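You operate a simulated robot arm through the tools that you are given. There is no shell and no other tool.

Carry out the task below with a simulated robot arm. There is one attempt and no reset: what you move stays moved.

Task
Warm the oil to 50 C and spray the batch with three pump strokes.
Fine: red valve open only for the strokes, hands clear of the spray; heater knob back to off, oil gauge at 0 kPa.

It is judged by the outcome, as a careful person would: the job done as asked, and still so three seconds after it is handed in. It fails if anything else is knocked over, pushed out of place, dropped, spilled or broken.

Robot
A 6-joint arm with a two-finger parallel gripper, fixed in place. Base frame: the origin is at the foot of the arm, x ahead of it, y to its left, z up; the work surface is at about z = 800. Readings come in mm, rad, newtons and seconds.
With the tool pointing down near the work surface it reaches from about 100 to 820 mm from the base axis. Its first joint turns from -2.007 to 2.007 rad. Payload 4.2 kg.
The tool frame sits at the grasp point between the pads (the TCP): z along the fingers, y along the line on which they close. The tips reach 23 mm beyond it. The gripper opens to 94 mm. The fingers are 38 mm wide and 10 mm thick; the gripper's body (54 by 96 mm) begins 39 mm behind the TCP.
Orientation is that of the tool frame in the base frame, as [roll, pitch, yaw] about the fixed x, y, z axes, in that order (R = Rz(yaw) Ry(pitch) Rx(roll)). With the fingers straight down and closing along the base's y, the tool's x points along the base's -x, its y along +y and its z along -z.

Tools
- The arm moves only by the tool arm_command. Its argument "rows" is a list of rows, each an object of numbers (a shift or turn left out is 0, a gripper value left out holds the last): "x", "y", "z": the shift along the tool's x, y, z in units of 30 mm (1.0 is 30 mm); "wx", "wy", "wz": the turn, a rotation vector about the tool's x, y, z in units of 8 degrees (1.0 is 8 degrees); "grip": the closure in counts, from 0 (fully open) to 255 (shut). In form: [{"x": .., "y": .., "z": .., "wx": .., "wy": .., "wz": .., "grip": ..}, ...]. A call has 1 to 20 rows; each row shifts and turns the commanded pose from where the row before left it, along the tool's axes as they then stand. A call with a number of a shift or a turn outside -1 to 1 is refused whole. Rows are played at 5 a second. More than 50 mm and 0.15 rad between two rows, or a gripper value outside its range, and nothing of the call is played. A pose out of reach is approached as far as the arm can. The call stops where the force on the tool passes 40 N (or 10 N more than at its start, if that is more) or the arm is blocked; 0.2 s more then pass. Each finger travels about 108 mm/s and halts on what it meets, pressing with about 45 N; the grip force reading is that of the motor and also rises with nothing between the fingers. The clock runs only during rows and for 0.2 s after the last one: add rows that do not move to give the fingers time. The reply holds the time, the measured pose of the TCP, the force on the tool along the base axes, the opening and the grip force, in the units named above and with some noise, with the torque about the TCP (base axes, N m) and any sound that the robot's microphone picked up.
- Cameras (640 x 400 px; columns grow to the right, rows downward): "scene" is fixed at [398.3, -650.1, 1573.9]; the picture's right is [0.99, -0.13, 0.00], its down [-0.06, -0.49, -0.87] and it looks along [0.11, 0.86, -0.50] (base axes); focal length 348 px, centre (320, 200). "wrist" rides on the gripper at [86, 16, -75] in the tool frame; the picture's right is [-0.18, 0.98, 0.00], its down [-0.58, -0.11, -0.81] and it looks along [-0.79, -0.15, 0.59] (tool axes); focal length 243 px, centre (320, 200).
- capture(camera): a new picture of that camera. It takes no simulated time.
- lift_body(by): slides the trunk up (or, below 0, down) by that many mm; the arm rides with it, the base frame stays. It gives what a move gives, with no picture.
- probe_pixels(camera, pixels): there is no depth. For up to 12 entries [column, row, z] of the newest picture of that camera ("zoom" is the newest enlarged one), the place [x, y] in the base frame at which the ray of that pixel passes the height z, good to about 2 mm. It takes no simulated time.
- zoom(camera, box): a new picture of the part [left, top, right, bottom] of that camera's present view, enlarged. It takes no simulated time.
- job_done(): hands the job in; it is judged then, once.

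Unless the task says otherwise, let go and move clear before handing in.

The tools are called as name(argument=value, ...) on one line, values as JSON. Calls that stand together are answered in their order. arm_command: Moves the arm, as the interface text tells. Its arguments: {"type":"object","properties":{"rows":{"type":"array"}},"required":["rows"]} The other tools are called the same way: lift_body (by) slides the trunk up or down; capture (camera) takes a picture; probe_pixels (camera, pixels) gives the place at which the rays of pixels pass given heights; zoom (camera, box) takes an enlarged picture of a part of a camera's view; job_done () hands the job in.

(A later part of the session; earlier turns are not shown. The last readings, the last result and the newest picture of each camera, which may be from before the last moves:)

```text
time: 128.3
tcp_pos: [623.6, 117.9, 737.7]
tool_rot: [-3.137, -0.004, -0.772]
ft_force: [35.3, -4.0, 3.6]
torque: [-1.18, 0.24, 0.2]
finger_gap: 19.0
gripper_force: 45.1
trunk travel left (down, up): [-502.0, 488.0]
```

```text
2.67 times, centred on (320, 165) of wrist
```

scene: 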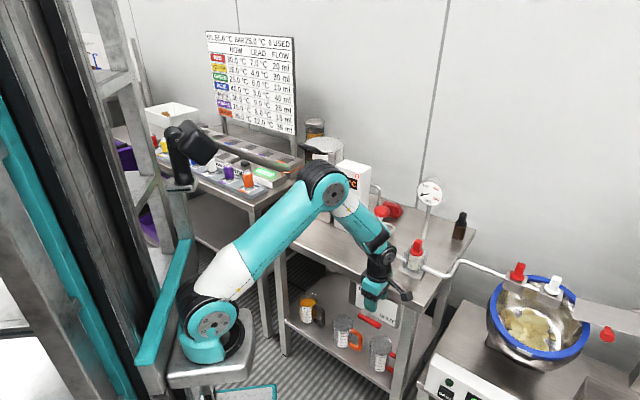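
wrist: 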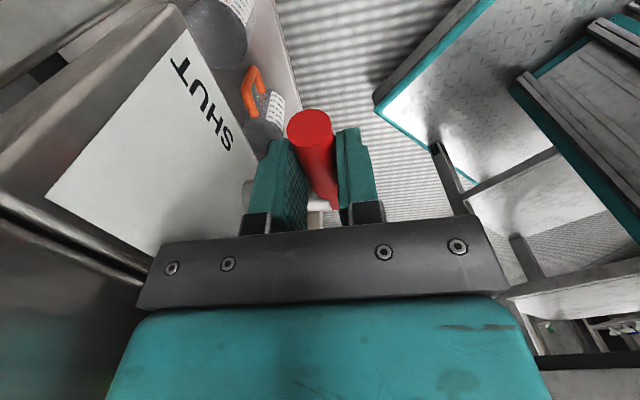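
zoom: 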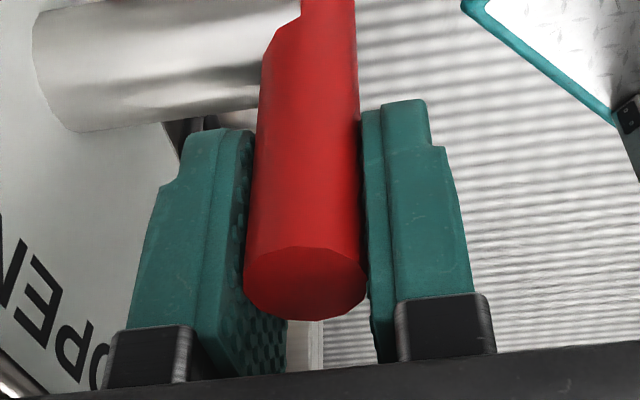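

The handle is at about 78°. One last regrip and push left to the stop.

arm_command(rows=[{"grip": 130}, {}, {"x": 0.6, "z": 0.05}, {}, {"grip": 200}, {"grip": 255}, {}, {}, {"x": -0.2}, {"x": -0.2}, {"x": -0.2}, {"x": -0.2}, {"x": -0.15}, {}])

zoom(camera="scene", box=[350, 275, 410, 335])

zoom(camera="wrist", box=[240, 90, 400, 240])

```text
time: 131.3
tcp_pos: [612.4, 125.3, 734.2]
tool_rot: [3.139, 0.001, -0.769]
ft_force: [-3.5, 0.3, -0.6]
torque: [0.0, -0.19, 0.02]
finger_gap: 0.2
gripper_force: 42.4
trunk travel left (down, up): [-502.0, 488.0]
```

```text
6.67 times, centred on (380, 305) of scene
```

zoom: 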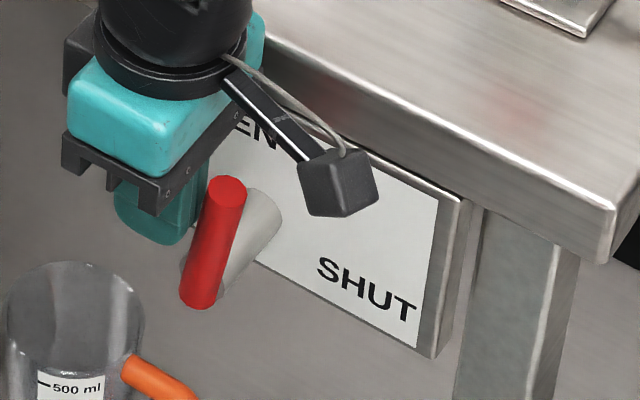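

```text
2.67 times, centred on (320, 165) of wrist
```

zoom: 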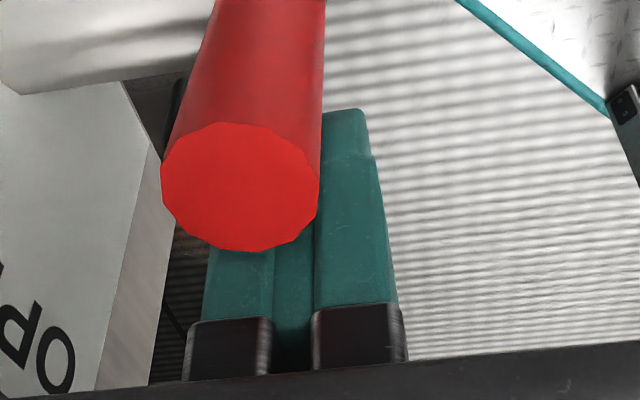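

The pads slipped off and closed on the left side, with the handle at about 75°. Now I'll go around the front to the right side with the fingers closed and push the handle left with the finger's side.

arm_command(rows=[{"y": 0.7}, {"y": 0.7}, {"x": 0.95}, {"x": 0.95}, {"x": 0.95}, {"y": -0.7}, {"y": -0.7}, {}])

capture(camera="wrist")

zoom(camera="scene", box=[350, 275, 410, 335])

```text
time: 133.1
tcp_pos: [675.2, 68.1, 736.9]
tool_rot: [-3.14, -0.003, -0.77]
ft_force: [0.5, -0.1, -0.8]
torque: [0.02, -0.03, 0.01]
finger_gap: 0.0
gripper_force: 42.4
trunk travel left (down, up): [-502.0, 488.0]
```

```text
taken
```

wrist: 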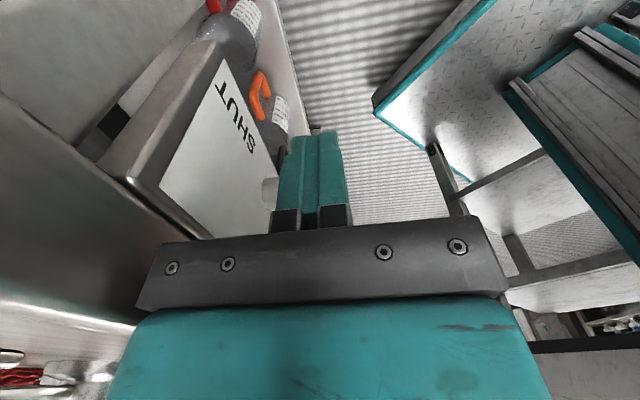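

```text
6.67 times, centred on (380, 305) of scene
```

zoom: 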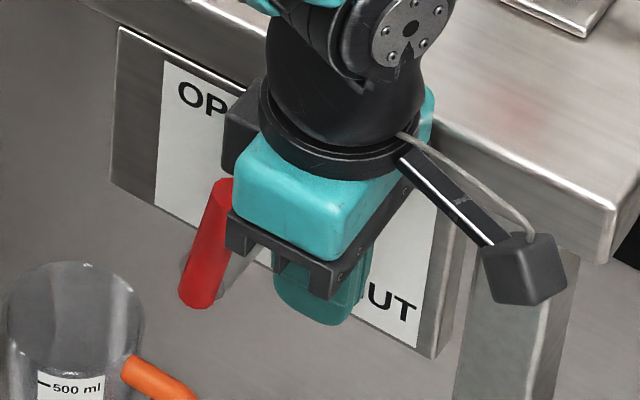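

The closed fingers stand to the right of the handle. I'll push left 36 mm in small steps.

arm_command(rows=[{"x": -0.2}, {"x": -0.2}, {"x": -0.2}, {"x": -0.2}, {"x": -0.2}, {"x": -0.2}, {}])

zoom(camera="scene", box=[350, 275, 410, 335])

zoom(camera="wrist", box=[200, 60, 400, 240])

```text
time: 134.7
tcp_pos: [651.2, 89.3, 736.8]
tool_rot: [-3.139, -0.006, -0.779]
ft_force: [23.7, -28.8, -3.0]
torque: [0.02, -0.03, -0.06]
finger_gap: 0.0
gripper_force: 41.9
trunk travel left (down, up): [-502.0, 488.0]
```

```text
6.67 times, centred on (380, 305) of scene
```

zoom: 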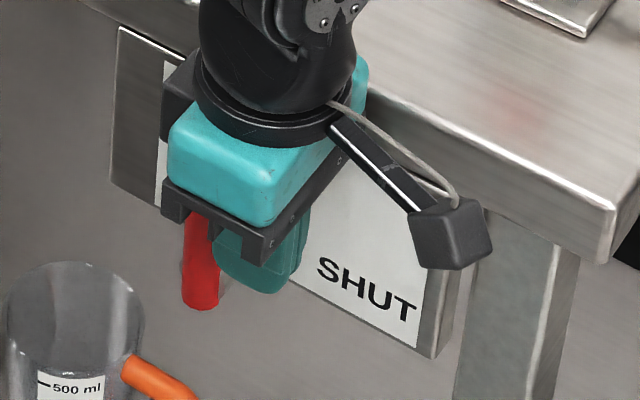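

```text
2.22 times, centred on (300, 150) of wrist
```

zoom: 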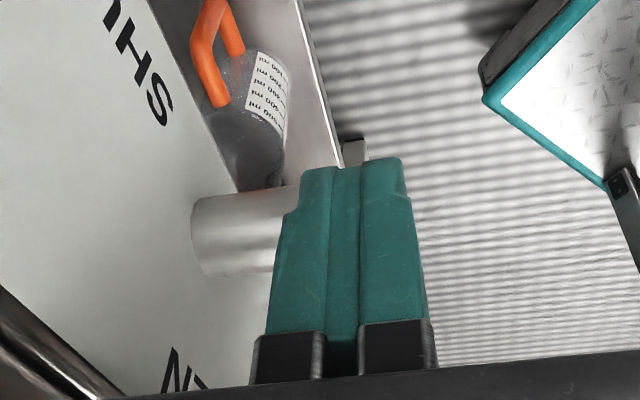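

The handle now looks vertical and the push force rose to 37 N, so it's at its OPEN stop. I'll back off to the right and verify that it stays.

arm_command(rows=[{"x": 0.6}, {"x": 0.6}, {"y": 0.6}, {"y": 0.6}, {}])

zoom(camera="scene", box=[350, 275, 410, 335])

zoom(camera="scene", box=[320, 160, 460, 280])

```text
time: 135.9
tcp_pos: [651.4, 39.8, 736.5]
tool_rot: [-3.141, 0.001, -0.77]
ft_force: [-0.3, -0.3, 0.0]
torque: [-0.03, 0.04, -0.04]
finger_gap: 0.0
gripper_force: 42.8
trunk travel left (down, up): [-502.0, 488.0]
```

```text
6.67 times, centred on (380, 305) of scene
```

zoom: 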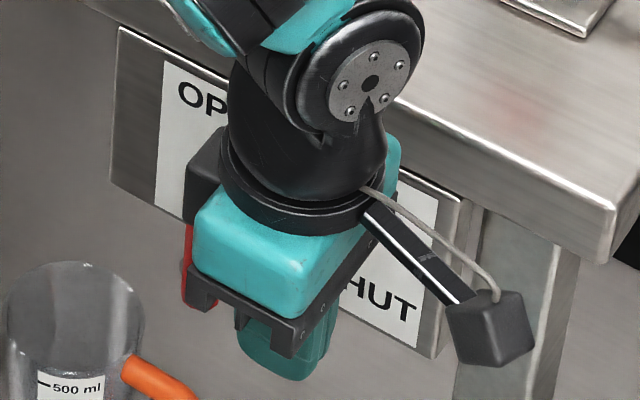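

```text
3.33 times, centred on (390, 220) of scene
```

zoom: 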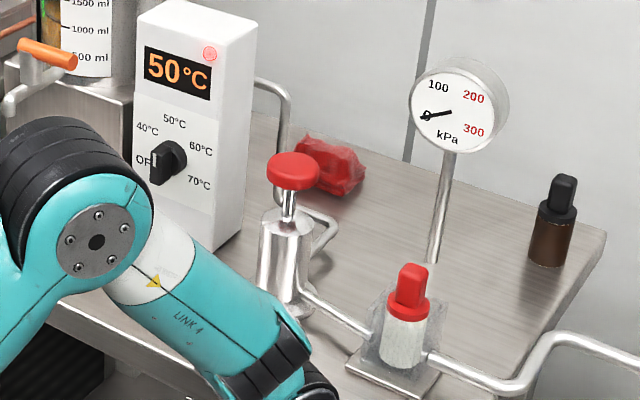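

The display holds 50 °C and the gauge reads 0. I'll raise the trunk 320 mm to clear the table, and check the lever on the way.

lift_body(by=320)

zoom(camera="scene", box=[340, 270, 420, 340])

capture(camera="scene")

```text
time: 139.0
tcp_pos: [651.3, 39.6, 1056.1]
tool_rot: [-3.141, -0.002, -0.771]
ft_force: [0.2, 0.2, 1.4]
torque: [0.0, -0.02, -0.01]
finger_gap: 0.0
gripper_force: 42.6
trunk travel left (down, up): [-822.0, 168.0]
```

```text
5.71 times, centred on (380, 305) of scene
```

zoom: 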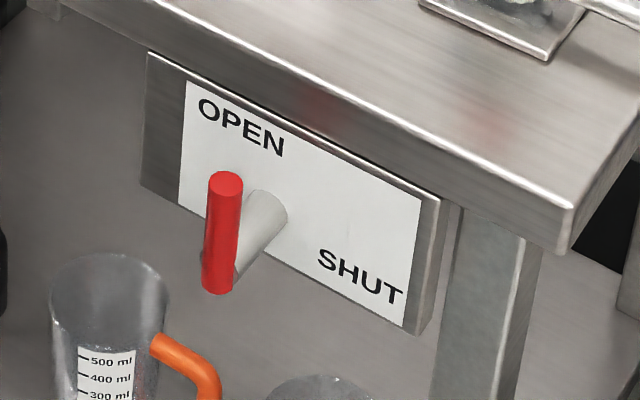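

```text
taken
```

scene: 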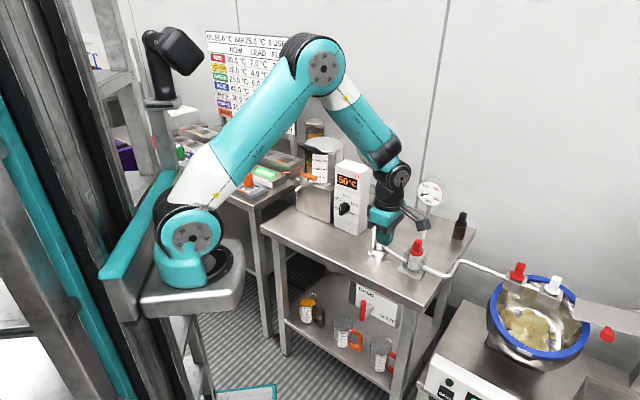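

The lever stands vertical at OPEN. I'll move at this height to above the pump knob at (728,305), fingers closed for pressing.

arm_command(rows=[{"x": -0.478, "y": -0.905}, {"x": -0.478, "y": -0.905}, {"x": -0.478, "y": -0.905}, {"x": -0.478, "y": -0.905}, {"x": -0.478, "y": -0.905}, {"x": -0.478, "y": -0.905}, {"x": -0.478, "y": -0.905}, {"x": -0.478, "y": -0.905}, {"x": -0.478, "y": -0.905}, {}])

capture(camera="wrist")

zoom(camera="scene", box=[320, 150, 460, 280])

```text
time: 141.2
tcp_pos: [729.9, 308.0, 1057.0]
tool_rot: [3.141, -0.003, -0.772]
ft_force: [0.2, -0.2, -0.6]
torque: [0.0, -0.01, -0.03]
finger_gap: 0.1
gripper_force: 42.5
trunk travel left (down, up): [-822.0, 168.0]
```

```text
taken
```

wrist: 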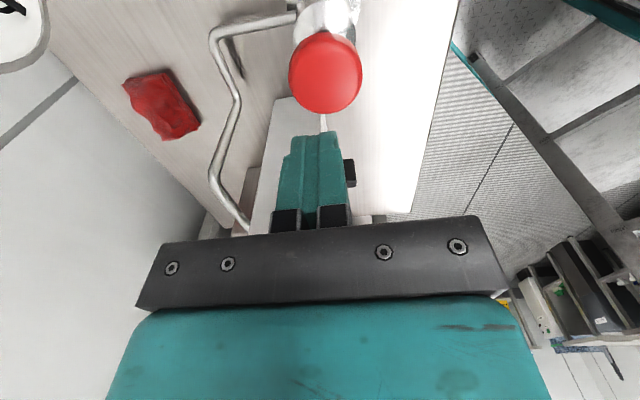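

```text
3.08 times, centred on (390, 215) of scene
```

zoom: 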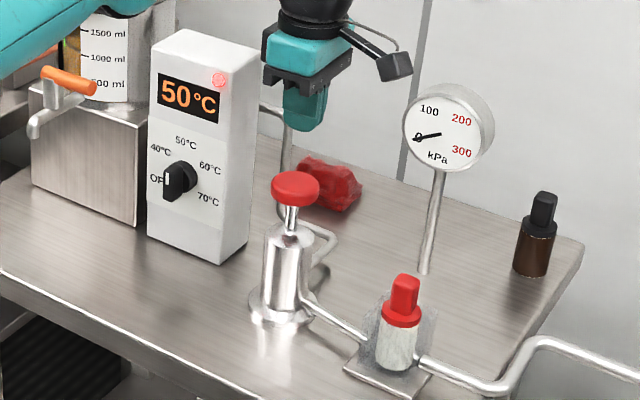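

The knob sits at wrist (326,73), slightly right of the tool axis. I'll zoom in to centre more precisely before pressing.

zoom(camera="wrist", box=[260, 0, 400, 150])

probe_pixels(camera="wrist", pixels=[[326, 70, 970], [326, 75, 970], [290, 75, 965], [362, 75, 965]])

zoom(camera="scene", box=[360, 190, 410, 260])

```text
2.67 times, centred on (330, 75) of wrist
```

zoom: 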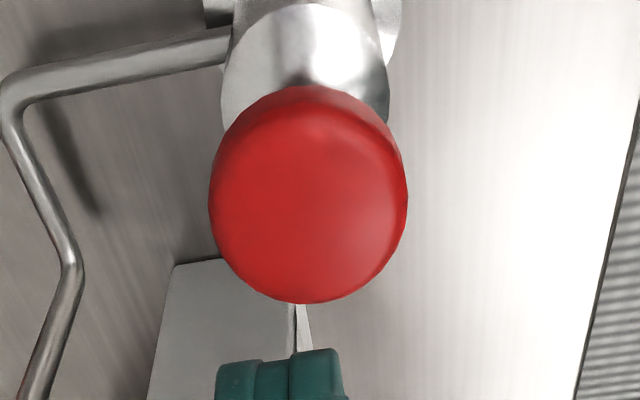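

```text
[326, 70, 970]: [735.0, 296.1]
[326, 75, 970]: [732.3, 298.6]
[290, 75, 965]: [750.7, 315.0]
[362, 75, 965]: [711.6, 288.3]
```

```text
5.71 times, centred on (385, 225) of scene
```

zoom: 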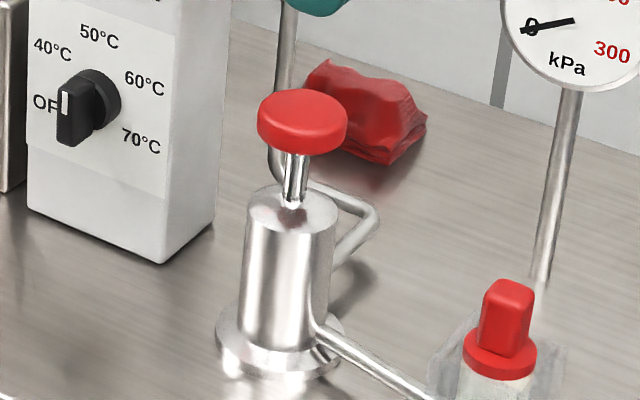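

The knob centre is at about (730.5,301). I'll shift 7 mm to centre over it and come down to just above its top.

arm_command(rows=[{"x": 0.177, "y": 0.153}, {"z": 0.6}, {"z": 0.6}, {"z": 0.5}, {}])

capture(camera="wrist")

zoom(camera="scene", box=[340, 150, 460, 270])

```text
time: 142.4
tcp_pos: [729.6, 300.0, 1003.1]
tool_rot: [-3.14, -0.002, -0.768]
ft_force: [-0.2, 0.2, 0.7]
torque: [0.01, 0.0, 0.02]
finger_gap: 0.0
gripper_force: 42.2
trunk travel left (down, up): [-822.0, 168.0]
```

```text
taken
```

wrist: 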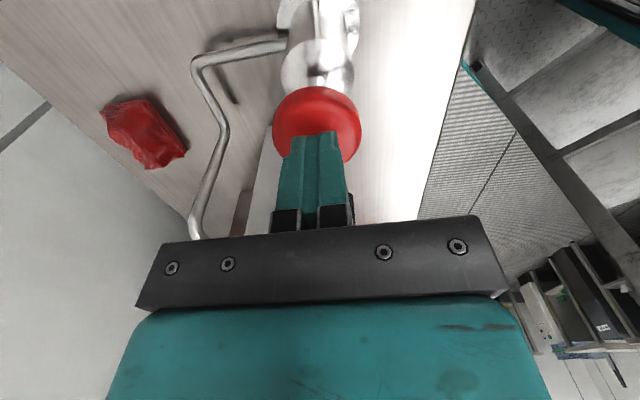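

```text
3.33 times, centred on (400, 210) of scene
```

zoom: 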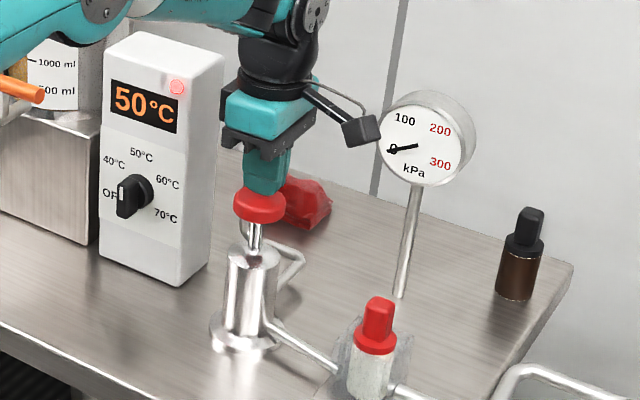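

The closed fingertips are about 10 mm above the knob, gauge 0, display 50 °C, valve open. I'll press stroke one in 6 mm steps.

arm_command(rows=[{"z": 0.2}, {"z": 0.2}, {"z": 0.2}, {"z": 0.2}, {"z": 0.2}, {"z": 0.2}])

zoom(camera="scene", box=[340, 150, 460, 270])

zoom(camera="scene", box=[470, 240, 620, 370])

```text
time: 143.8
tcp_pos: [730.1, 299.4, 967.7]
tool_rot: [-3.141, -0.001, -0.77]
ft_force: [-0.5, 1.7, 6.8]
torque: [0.08, -0.03, -0.07]
finger_gap: 0.0
gripper_force: 42.5
trunk travel left (down, up): [-822.0, 168.0]
```

```text
3.33 times, centred on (400, 210) of scene
```

zoom: 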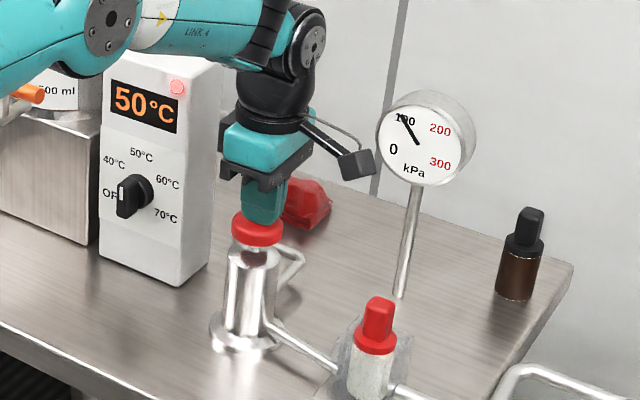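

```text
3.08 times, centred on (545, 305) of scene
```

zoom: 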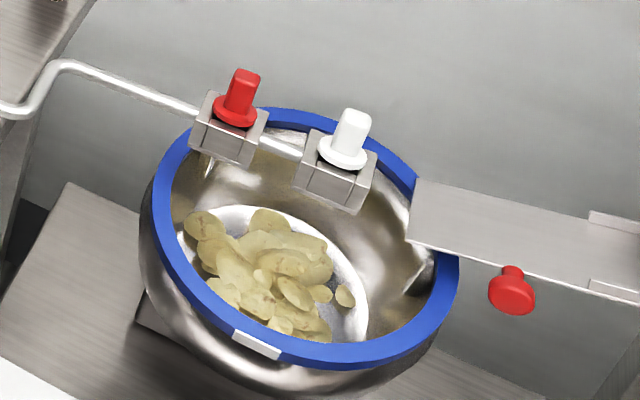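

The force is only 7 N, the knob is half down and the gauge shows about 100 kPa, still in the black range. I'll pause briefly to see if the pressure bleeds off through the nozzles.

arm_command(rows=[{}, {}])

zoom(camera="scene", box=[340, 150, 460, 270])

zoom(camera="scene", box=[480, 250, 600, 360])

```text
time: 144.4
tcp_pos: [730.0, 298.5, 968.3]
tool_rot: [-3.14, -0.002, -0.77]
ft_force: [-0.2, 3.1, 5.6]
torque: [0.12, 0.0, 0.04]
finger_gap: 0.0
gripper_force: 42.3
trunk travel left (down, up): [-822.0, 168.0]
```

```text
3.33 times, centred on (400, 210) of scene
```

zoom: 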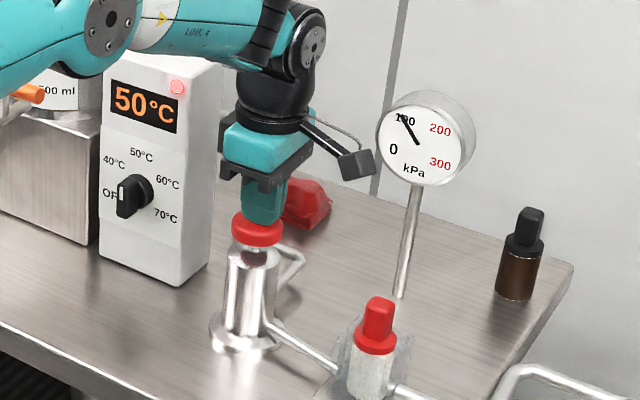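

```text
3.64 times, centred on (540, 305) of scene
```

zoom: 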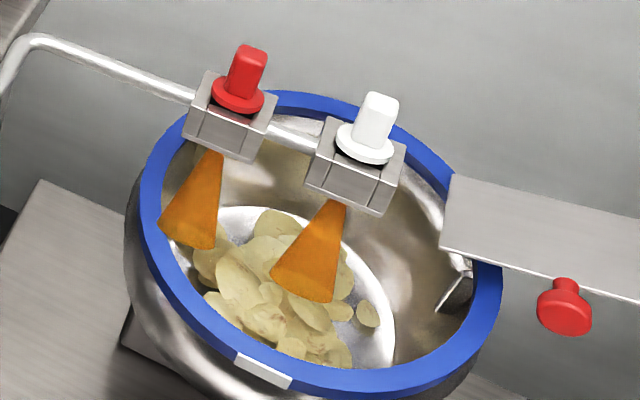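

Spray cones come out of both nozzles into the bowl, so the lever is the right valve and the line works at about 100 kPa. I'll finish this stroke to the bottom, then let the knob rise fully.

arm_command(rows=[{"z": 0.2}, {"z": 0.2}, {"z": 0.2}, {"z": 0.1}])

zoom(camera="scene", box=[340, 150, 460, 270])

zoom(camera="scene", box=[480, 250, 600, 360])

```text
time: 145.0
tcp_pos: [732.3, 301.4, 965.3]
tool_rot: [-3.129, -0.003, -0.77]
ft_force: [0.6, -1.2, 15.5]
torque: [0.05, 0.03, 0.1]
finger_gap: 0.2
gripper_force: 42.5
trunk travel left (down, up): [-822.0, 168.0]
stopped in row 2: the force on the tool passed its limit at 44 N (the readings are from after the stop); the commanded pose is now the measured one
```

```text
3.33 times, centred on (400, 210) of scene
```

zoom: 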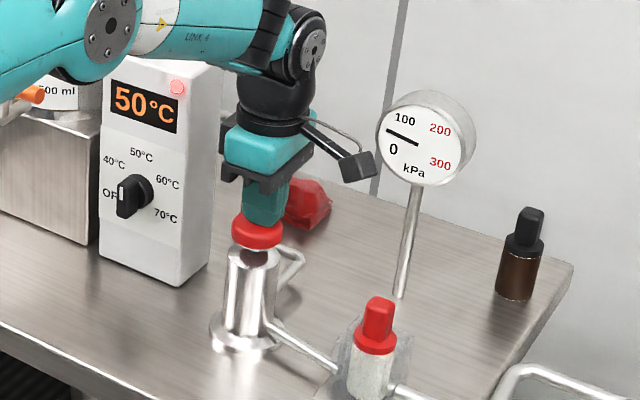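

```text
3.64 times, centred on (540, 305) of scene
```

zoom: 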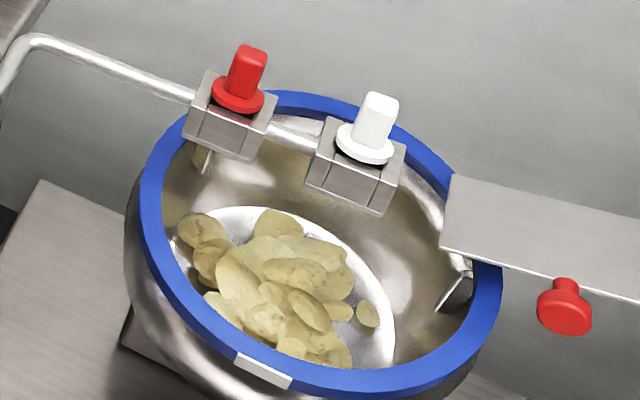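

The plunger is at its bottom stop, spray one has ended and the gauge is dropping. I'll lift 42 mm and check whether the knob springs back.

arm_command(rows=[{"z": -0.35}, {"z": -0.35}, {"z": -0.35}, {"z": -0.35}, {}])

zoom(camera="scene", box=[340, 150, 460, 270])

```text
time: 146.2
tcp_pos: [729.9, 300.0, 1005.3]
tool_rot: [-3.135, -0.001, -0.771]
ft_force: [-0.5, -0.4, 0.1]
torque: [-0.03, 0.03, 0.01]
finger_gap: 0.0
gripper_force: 42.4
trunk travel left (down, up): [-822.0, 168.0]
```

```text
3.33 times, centred on (400, 210) of scene
```

zoom: 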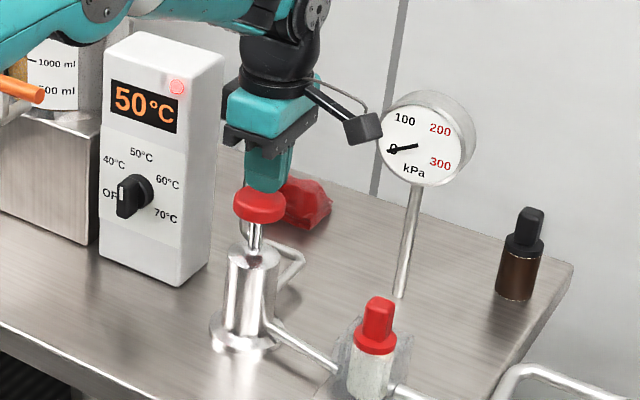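

The knob sprang back and the gauge is at 0. Now stroke two: press 39 mm, hold briefly, then check.

arm_command(rows=[{"z": 0.22}, {"z": 0.22}, {"z": 0.22}, {"z": 0.22}, {"z": 0.22}, {"z": 0.18}, {}, {}])

zoom(camera="scene", box=[340, 150, 460, 270])

zoom(camera="scene", box=[480, 250, 600, 360])

```text
time: 148.0
tcp_pos: [730.7, 301.7, 967.4]
tool_rot: [-3.135, -0.002, -0.769]
ft_force: [2.3, -1.7, 6.4]
torque: [-0.01, -0.04, 0.03]
finger_gap: 0.0
gripper_force: 42.1
trunk travel left (down, up): [-822.0, 168.0]
```

```text
3.33 times, centred on (400, 210) of scene
```

zoom: 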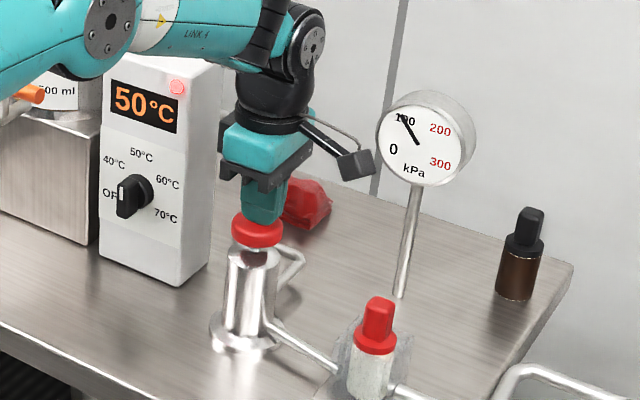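

```text
3.64 times, centred on (540, 305) of scene
```

zoom: 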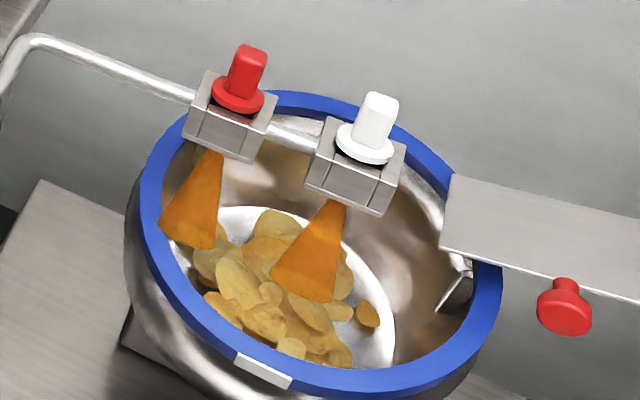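

Stroke two is spraying, gauge about 100 kPa, and the chips are getting oil. I'll hold until it ends, then release the knob.

arm_command(rows=[{}, {}, {}, {"z": -0.35}, {"z": -0.35}, {"z": -0.35}, {"z": -0.25}, {}])

zoom(camera="scene", box=[340, 150, 460, 270])

zoom(camera="scene", box=[480, 250, 600, 360])

```text
time: 149.8
tcp_pos: [730.2, 300.3, 1007.6]
tool_rot: [-3.137, -0.002, -0.771]
ft_force: [-0.2, -0.4, -0.3]
torque: [-0.02, 0.01, -0.02]
finger_gap: 0.0
gripper_force: 42.6
trunk travel left (down, up): [-822.0, 168.0]
```

```text
3.33 times, centred on (400, 210) of scene
```

zoom: 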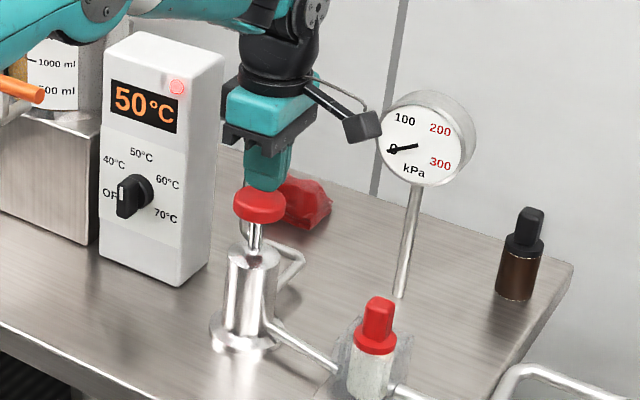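

```text
3.64 times, centred on (540, 305) of scene
```

zoom: 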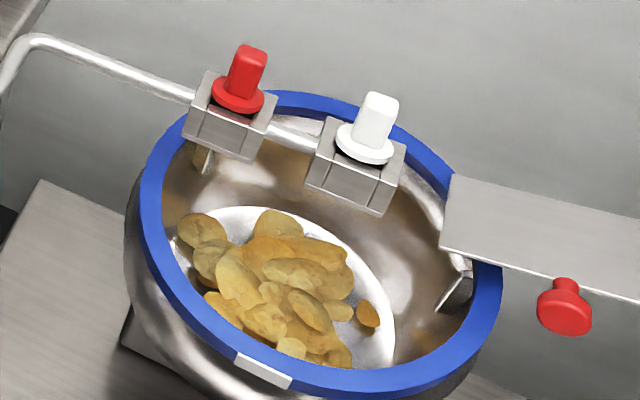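

Two strokes are done, gauge 0, knob up. Now stroke three.

arm_command(rows=[{"z": 0.23}, {"z": 0.23}, {"z": 0.23}, {"z": 0.23}, {"z": 0.23}, {"z": 0.19}, {}, {}])

zoom(camera="scene", box=[340, 150, 460, 270])

zoom(camera="scene", box=[480, 250, 600, 360])

```text
time: 151.6
tcp_pos: [731.6, 299.7, 966.5]
tool_rot: [-3.135, -0.001, -0.768]
ft_force: [0.2, 0.8, 5.8]
torque: [0.01, -0.01, 0.08]
finger_gap: 0.0
gripper_force: 42.5
trunk travel left (down, up): [-822.0, 168.0]
```

```text
3.33 times, centred on (400, 210) of scene
```

zoom: 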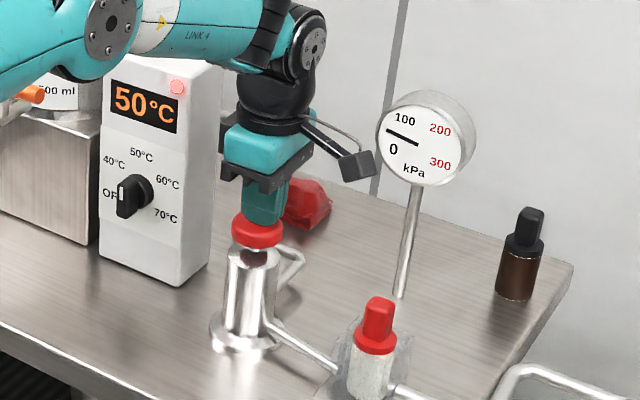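

```text
3.64 times, centred on (540, 305) of scene
```

zoom: 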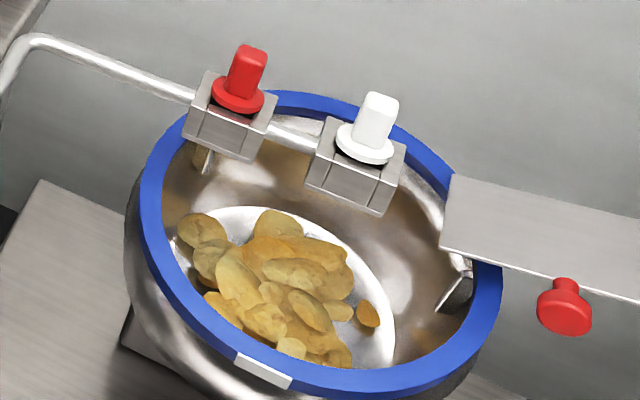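

The gauge reads about 50 with no spray visible at this instant, so it is either rising or falling. I'll hold two rows and look again before doing anything.

arm_command(rows=[{}])

zoom(camera="scene", box=[340, 150, 460, 270])

zoom(camera="scene", box=[480, 250, 600, 360])

```text
time: 152.0
tcp_pos: [731.0, 299.7, 966.1]
tool_rot: [-3.135, -0.001, -0.77]
ft_force: [1.7, -0.3, 5.9]
torque: [-0.04, 0.0, 0.0]
finger_gap: 0.1
gripper_force: 42.8
trunk travel left (down, up): [-822.0, 168.0]
```

```text
3.33 times, centred on (400, 210) of scene
```

zoom: 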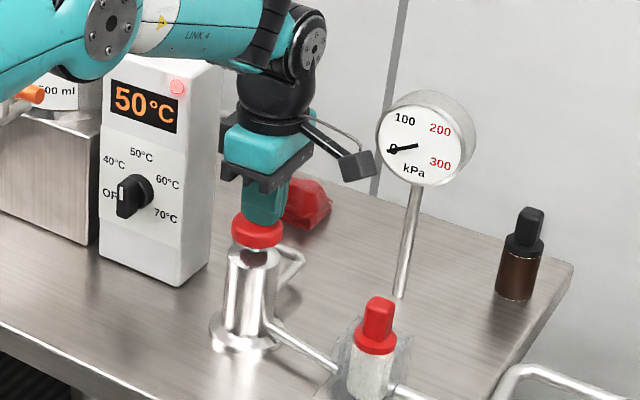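

```text
3.64 times, centred on (540, 305) of scene
```

zoom: 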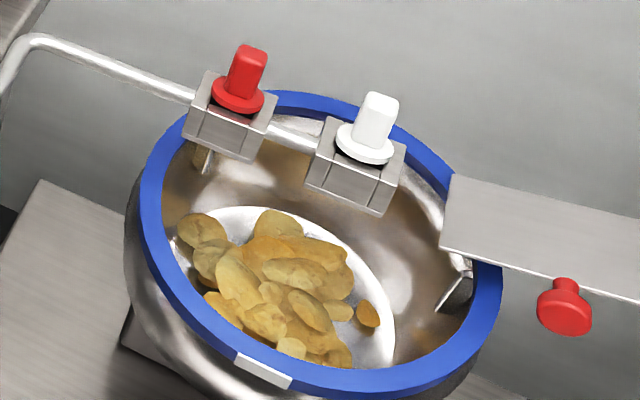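

The gauge is back at 0, but I did not see the third spray itself. I'll look closely at the chips' colour now, while still holding the knob down.

zoom(camera="scene", box=[500, 295, 570, 355])

zoom(camera="scene", box=[300, 130, 360, 200])

zoom(camera="scene", box=[365, 200, 405, 260])

```text
6.67 times, centred on (535, 325) of scene
```

zoom: 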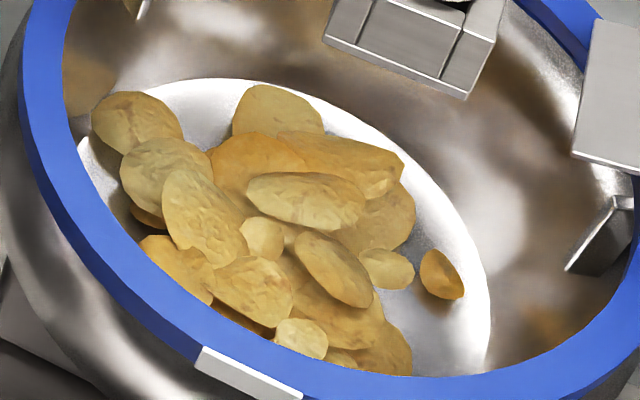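

```text
5.71 times, centred on (330, 165) of scene
```

zoom: 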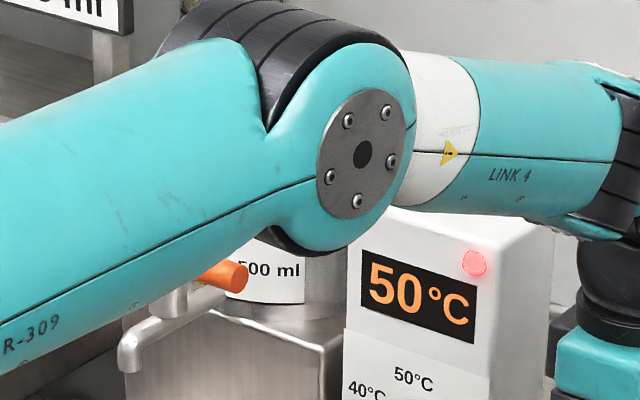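

```text
6.67 times, centred on (385, 230) of scene
```

zoom: 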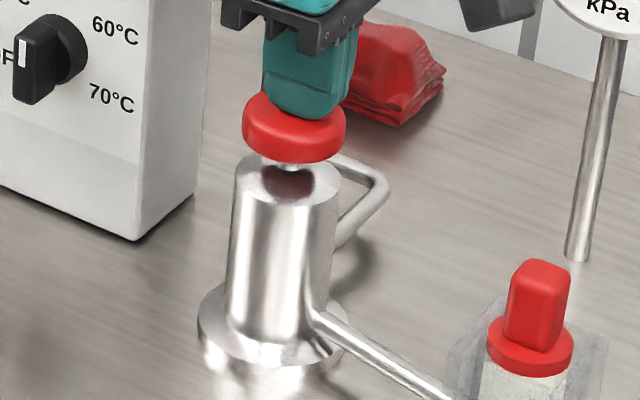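

A pressure pulse on the gauge confirmed the third stroke too: 0 before, then about 50 falling to 0. All three strokes are done, so now I'll release the knob and raise clear to go shut the valve.

arm_command(rows=[{"z": -0.6}, {"z": -0.6}, {"z": -0.6}, {"z": -0.6}, {"z": -0.6}, {"x": 0.053, "y": 0.863}, {"x": 0.053, "y": 0.863}, {"x": 0.053, "y": 0.863}, {"x": 0.053, "y": 0.863}, {"x": 0.053, "y": 0.863}, {"x": 0.053, "y": 0.863}, {"x": 0.053, "y": 0.863}, {"x": 0.053, "y": 0.863}])

capture(camera="scene")

zoom(camera="scene", box=[480, 250, 600, 360])

```text
time: 154.8
tcp_pos: [596.0, 143.0, 1054.3]
tool_rot: [-3.134, -0.001, -0.771]
ft_force: [-0.6, 0.4, -0.2]
torque: [0.01, 0.02, 0.01]
finger_gap: 0.0
gripper_force: 42.3
trunk travel left (down, up): [-822.0, 168.0]
```

```text
taken
```

scene: 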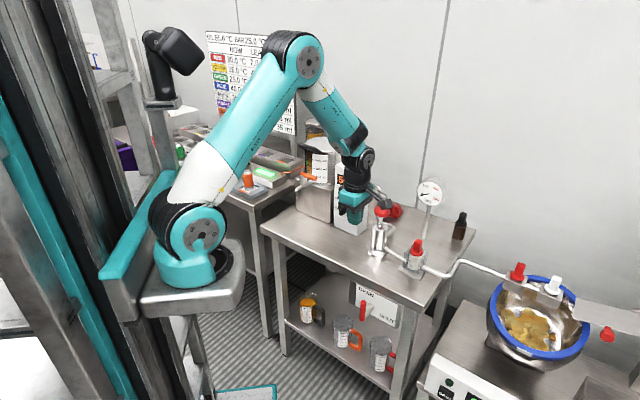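

```text
3.64 times, centred on (540, 305) of scene
```

zoom: 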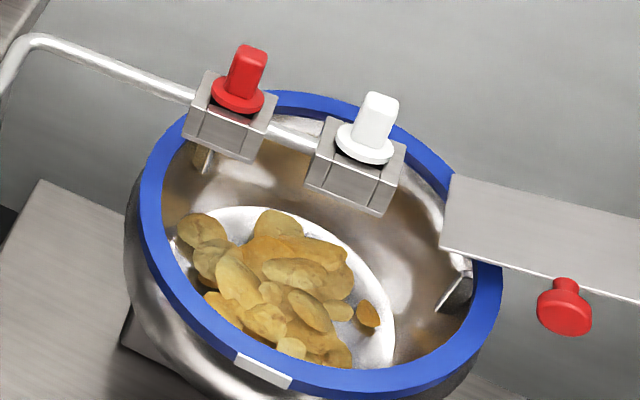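

Now at e1≈330, e2≈517, to the left of the vertical lever. I'll lower the trunk 318 mm alongside it.

lift_body(by=-318)

capture(camera="wrist")

zoom(camera="scene", box=[330, 260, 420, 350])

```text
time: 158.0
tcp_pos: [598.2, 141.5, 735.5]
tool_rot: [-3.136, -0.002, -0.77]
ft_force: [0.0, -0.4, 1.2]
torque: [-0.01, 0.0, 0.02]
finger_gap: 0.0
gripper_force: 42.8
trunk travel left (down, up): [-504.0, 486.0]
```

```text
taken
```

wrist: 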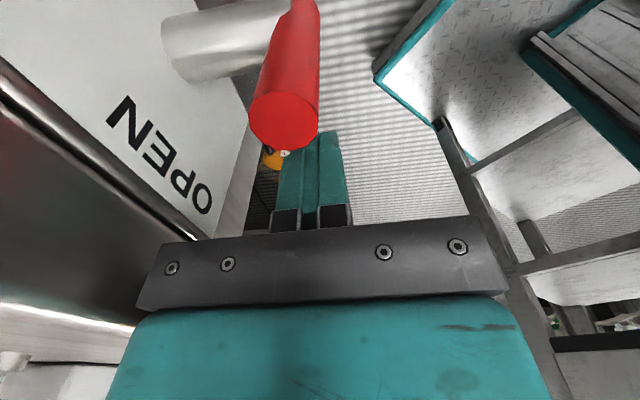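

```text
4.44 times, centred on (375, 305) of scene
```

zoom: 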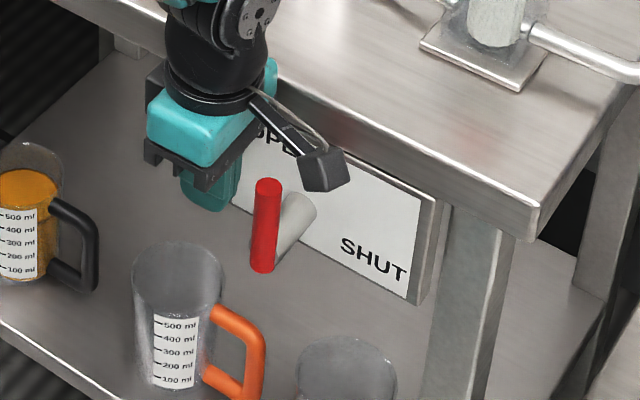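

The closed fingers are left of the handle and aligned with it. I'll push right about 38 mm in small steps.

arm_command(rows=[{"x": 0.25}, {"x": 0.25}, {"x": 0.25}, {"x": 0.25}, {"x": 0.25}, {}])

zoom(camera="scene", box=[330, 260, 420, 350])

```text
time: 159.4
tcp_pos: [623.6, 115.9, 735.3]
tool_rot: [-3.136, -0.003, -0.772]
ft_force: [0.1, 0.7, -0.8]
torque: [0.01, 0.0, -0.02]
finger_gap: 0.0
gripper_force: 41.9
trunk travel left (down, up): [-504.0, 486.0]
```

```text
4.44 times, centred on (375, 305) of scene
```

zoom: 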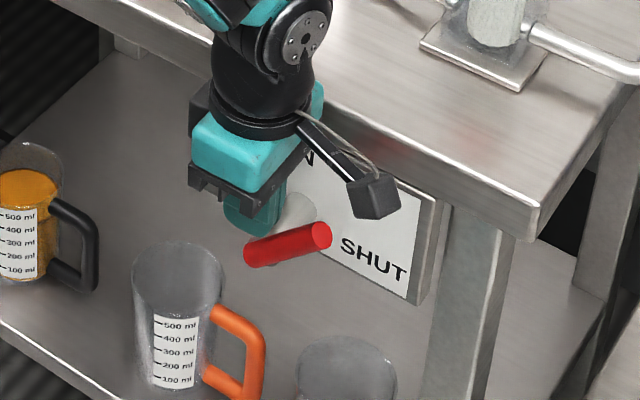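

The handle is at about 40°. I'll rise 45 mm, move over the handle's outer half and push it down to SHUT with the fingertips.

arm_command(rows=[{"z": -0.75}, {"z": -0.75}, {"x": 0.8}, {"x": 0.8}, {"z": 0.4}, {"z": 0.3}, {"z": 0.2}, {"z": 0.2}, {"z": 0.2}, {"z": 0.2}, {"z": 0.2}, {"z": 0.15}, {}])

zoom(camera="scene", box=[330, 260, 420, 350])

```text
time: 162.2
tcp_pos: [659.7, 82.0, 724.9]
tool_rot: [-3.137, -0.001, -0.77]
ft_force: [0.1, -0.2, -0.1]
torque: [0.02, -0.01, 0.0]
finger_gap: 0.0
gripper_force: 42.4
trunk travel left (down, up): [-504.0, 486.0]
```

```text
4.44 times, centred on (375, 305) of scene
```

zoom: 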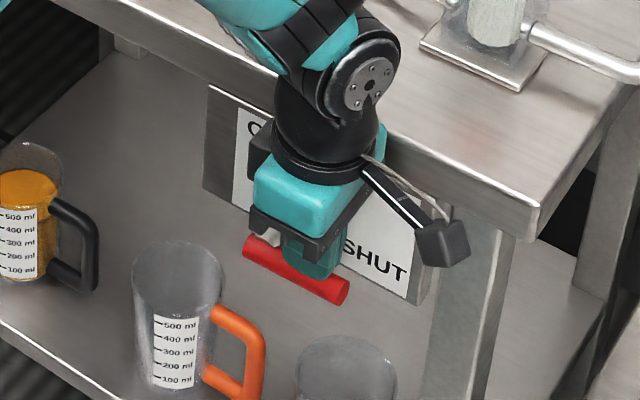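

The handle looks nearly horizontal. I'll press down a few more millimetres until I feel its SHUT stop.

arm_command(rows=[{"z": 0.07}, {"z": 0.07}, {"z": 0.05}, {"z": 0.05}])

zoom(camera="scene", box=[330, 260, 420, 350])

```text
time: 163.1
tcp_pos: [660.5, 82.5, 722.0]
tool_rot: [-3.127, -0.003, -0.77]
ft_force: [-5.9, -4.7, 23.6]
torque: [0.23, 0.47, 0.13]
finger_gap: 0.1
gripper_force: 42.9
trunk travel left (down, up): [-504.0, 486.0]
stopped in row 4: the force on the tool passed its limit at 43 N (the readings are from after the stop); the commanded pose is now the measured one
```

```text
4.44 times, centred on (375, 305) of scene
```

zoom: 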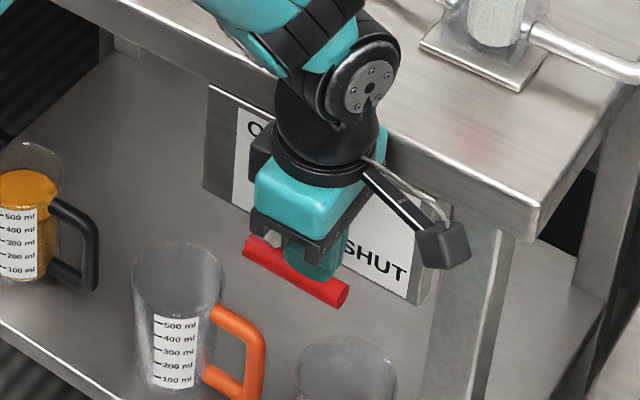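

The stop is firm: 43 N, handle horizontal at SHUT. Now I'll lift off and raise the trunk to go back to the heater knob.

arm_command(rows=[{"z": -0.5}, {}])

lift_body(by=386)

zoom(camera="scene", box=[330, 260, 420, 350])

capture(camera="scene")

```text
time: 163.7
tcp_pos: [660.2, 83.8, 733.8]
tool_rot: [-3.131, -0.004, -0.77]
ft_force: [0.5, 0.6, 0.1]
torque: [-0.01, 0.01, 0.04]
finger_gap: 0.0
gripper_force: 42.5
trunk travel left (down, up): [-504.0, 486.0]
```

```text
time: 167.5
tcp_pos: [660.6, 82.8, 1120.7]
tool_rot: [-3.13, -0.004, -0.769]
ft_force: [-0.2, 0.3, -0.8]
torque: [-0.03, 0.0, 0.02]
finger_gap: 0.0
gripper_force: 42.4
trunk travel left (down, up): [-890.0, 100.0]
```

```text
4.44 times, centred on (375, 305) of scene
```

zoom: 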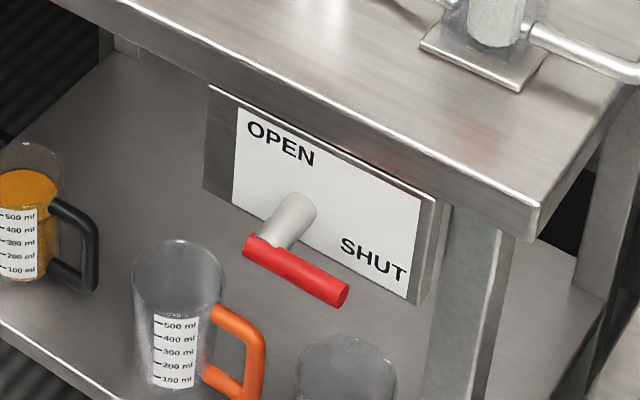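

```text
taken
```

scene: 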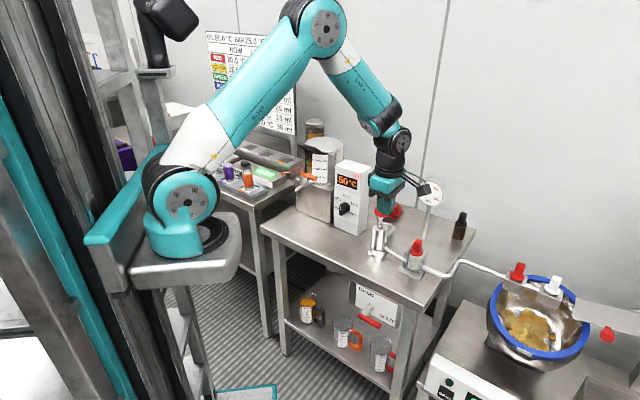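

The lever shows SHUT clearly. I'll move at height to in front of the heater (e1≈155, e2≈665) and open the fingers.

arm_command(rows=[{"x": -0.877, "y": -0.49, "z": -0.133}, {"x": -0.877, "y": -0.49, "z": -0.133}, {"x": -0.877, "y": -0.49, "z": -0.133}, {"x": -0.877, "y": -0.49, "z": -0.133}, {"x": -0.877, "y": -0.49, "z": -0.133}, {"x": -0.877, "y": -0.49, "z": -0.133}, {"x": -0.877, "y": -0.49, "z": -0.133}, {"x": -0.877, "y": -0.49, "z": -0.133}, {"x": -0.877, "y": -0.49, "z": -0.133}, {"x": -0.877, "y": -0.49, "z": -0.133, "grip": 120}, {}])

capture(camera="scene")

```text
time: 169.9
tcp_pos: [574.7, 369.0, 1161.9]
tool_rot: [-3.132, -0.003, -0.77]
ft_force: [-0.2, 0.2, -0.5]
torque: [0.0, -0.01, 0.01]
finger_gap: 49.7
gripper_force: 0.1
trunk travel left (down, up): [-890.0, 100.0]
```

```text
taken
```

scene: 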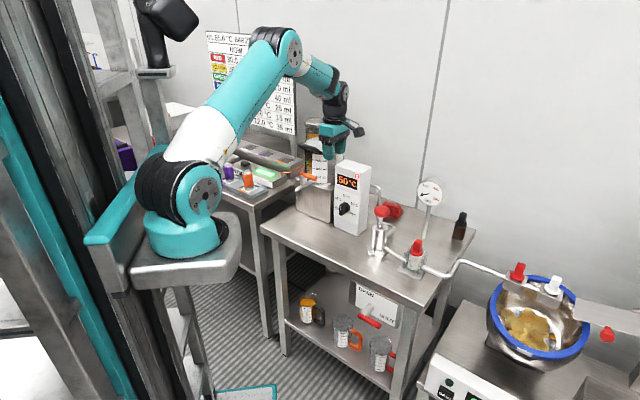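

In place at e1≈158, e2≈665, z=1162. I'll pitch up to horizontal here, where this configuration worked before.

arm_command(rows=[{"wx": 0.9375}, {"wx": 0.9375}, {"wx": 0.9375}, {"wx": 0.9375}, {"wx": 0.9375}, {"wx": 0.9375}, {"wx": 0.9375}, {"wx": 0.9375}, {"wx": 0.9375}, {"wx": 0.9375}, {"wx": 0.9375}, {"wx": 0.9375}, {}])

capture(camera="scene")

```text
time: 172.7
tcp_pos: [572.8, 371.1, 1160.4]
tool_rot: [-1.56, -0.003, -0.768]
ft_force: [0.6, -0.7, 0.0]
torque: [0.01, 0.03, -0.02]
finger_gap: 49.9
gripper_force: 0.2
trunk travel left (down, up): [-890.0, 100.0]
```

```text
taken
```

scene: 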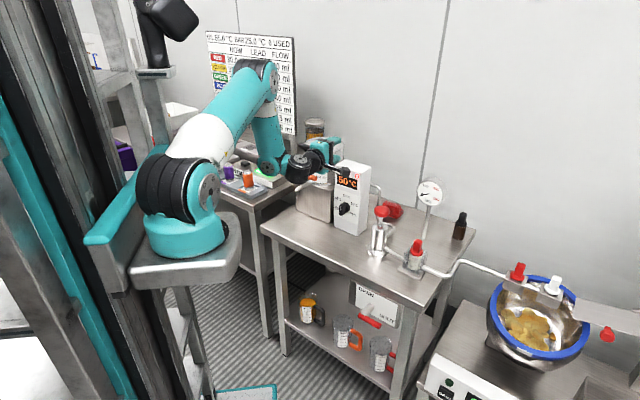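

Horizontal with no limit this time. I'll roll -90° so the camera is on top and the pads straddle the vertical bar.

arm_command(rows=[{"wz": -0.9375}, {"wz": -0.9375}, {"wz": -0.9375}, {"wz": -0.9375}, {"wz": -0.9375}, {"wz": -0.9375}, {"wz": -0.9375}, {"wz": -0.9375}, {"wz": -0.9375}, {"wz": -0.9375}, {"wz": -0.9375}, {"wz": -0.9375}, {}])

```text
time: 175.5
tcp_pos: [574.2, 371.5, 1160.8]
tool_rot: [0.52, -1.56, -2.858]
ft_force: [0.1, 0.0, 0.1]
torque: [-0.01, -0.02, 0.0]
finger_gap: 49.7
gripper_force: 0.1
trunk travel left (down, up): [-890.0, 100.0]
```

Rolled cleanly. I'll lower the trunk 248 mm to the knob's height, with the tips about 25 mm clear of the bar.

lift_body(by=-248)

capture(camera="wrist")

zoom(camera="wrist", box=[230, 0, 410, 160])

zoom(camera="scene", box=[320, 150, 400, 240])

```text
time: 178.0
tcp_pos: [573.2, 370.6, 912.7]
tool_rot: [0.351, -1.561, -2.691]
ft_force: [0.1, 0.2, -0.5]
torque: [0.0, -0.01, 0.02]
finger_gap: 49.6
gripper_force: 0.1
trunk travel left (down, up): [-642.0, 348.0]
```

```text
taken
```

wrist: 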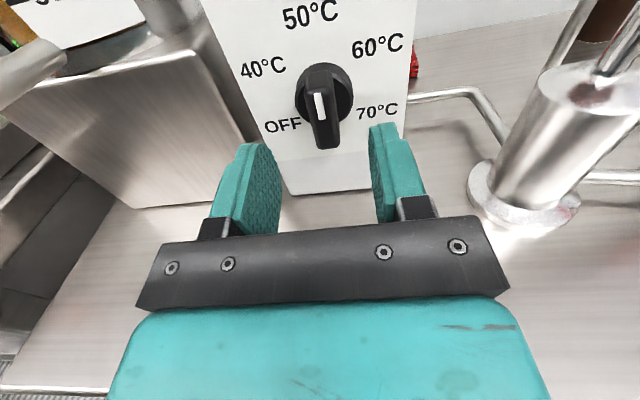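

```text
2.50 times, centred on (320, 80) of wrist
```

zoom: 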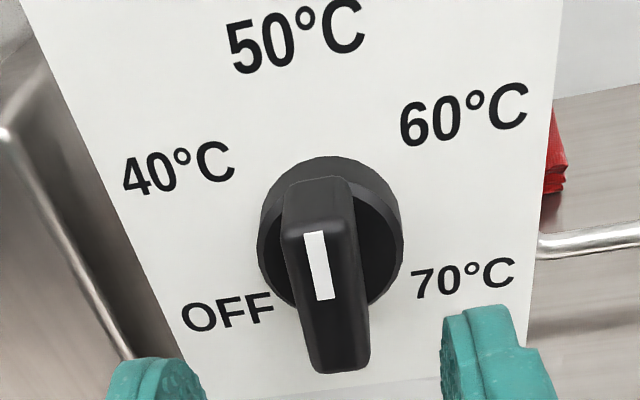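

```text
4.44 times, centred on (360, 195) of scene
```

zoom: 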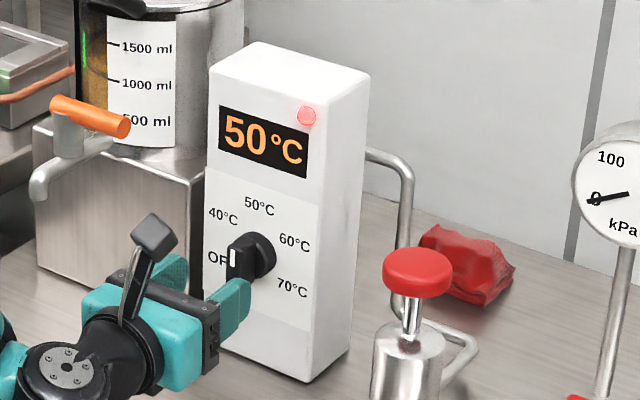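

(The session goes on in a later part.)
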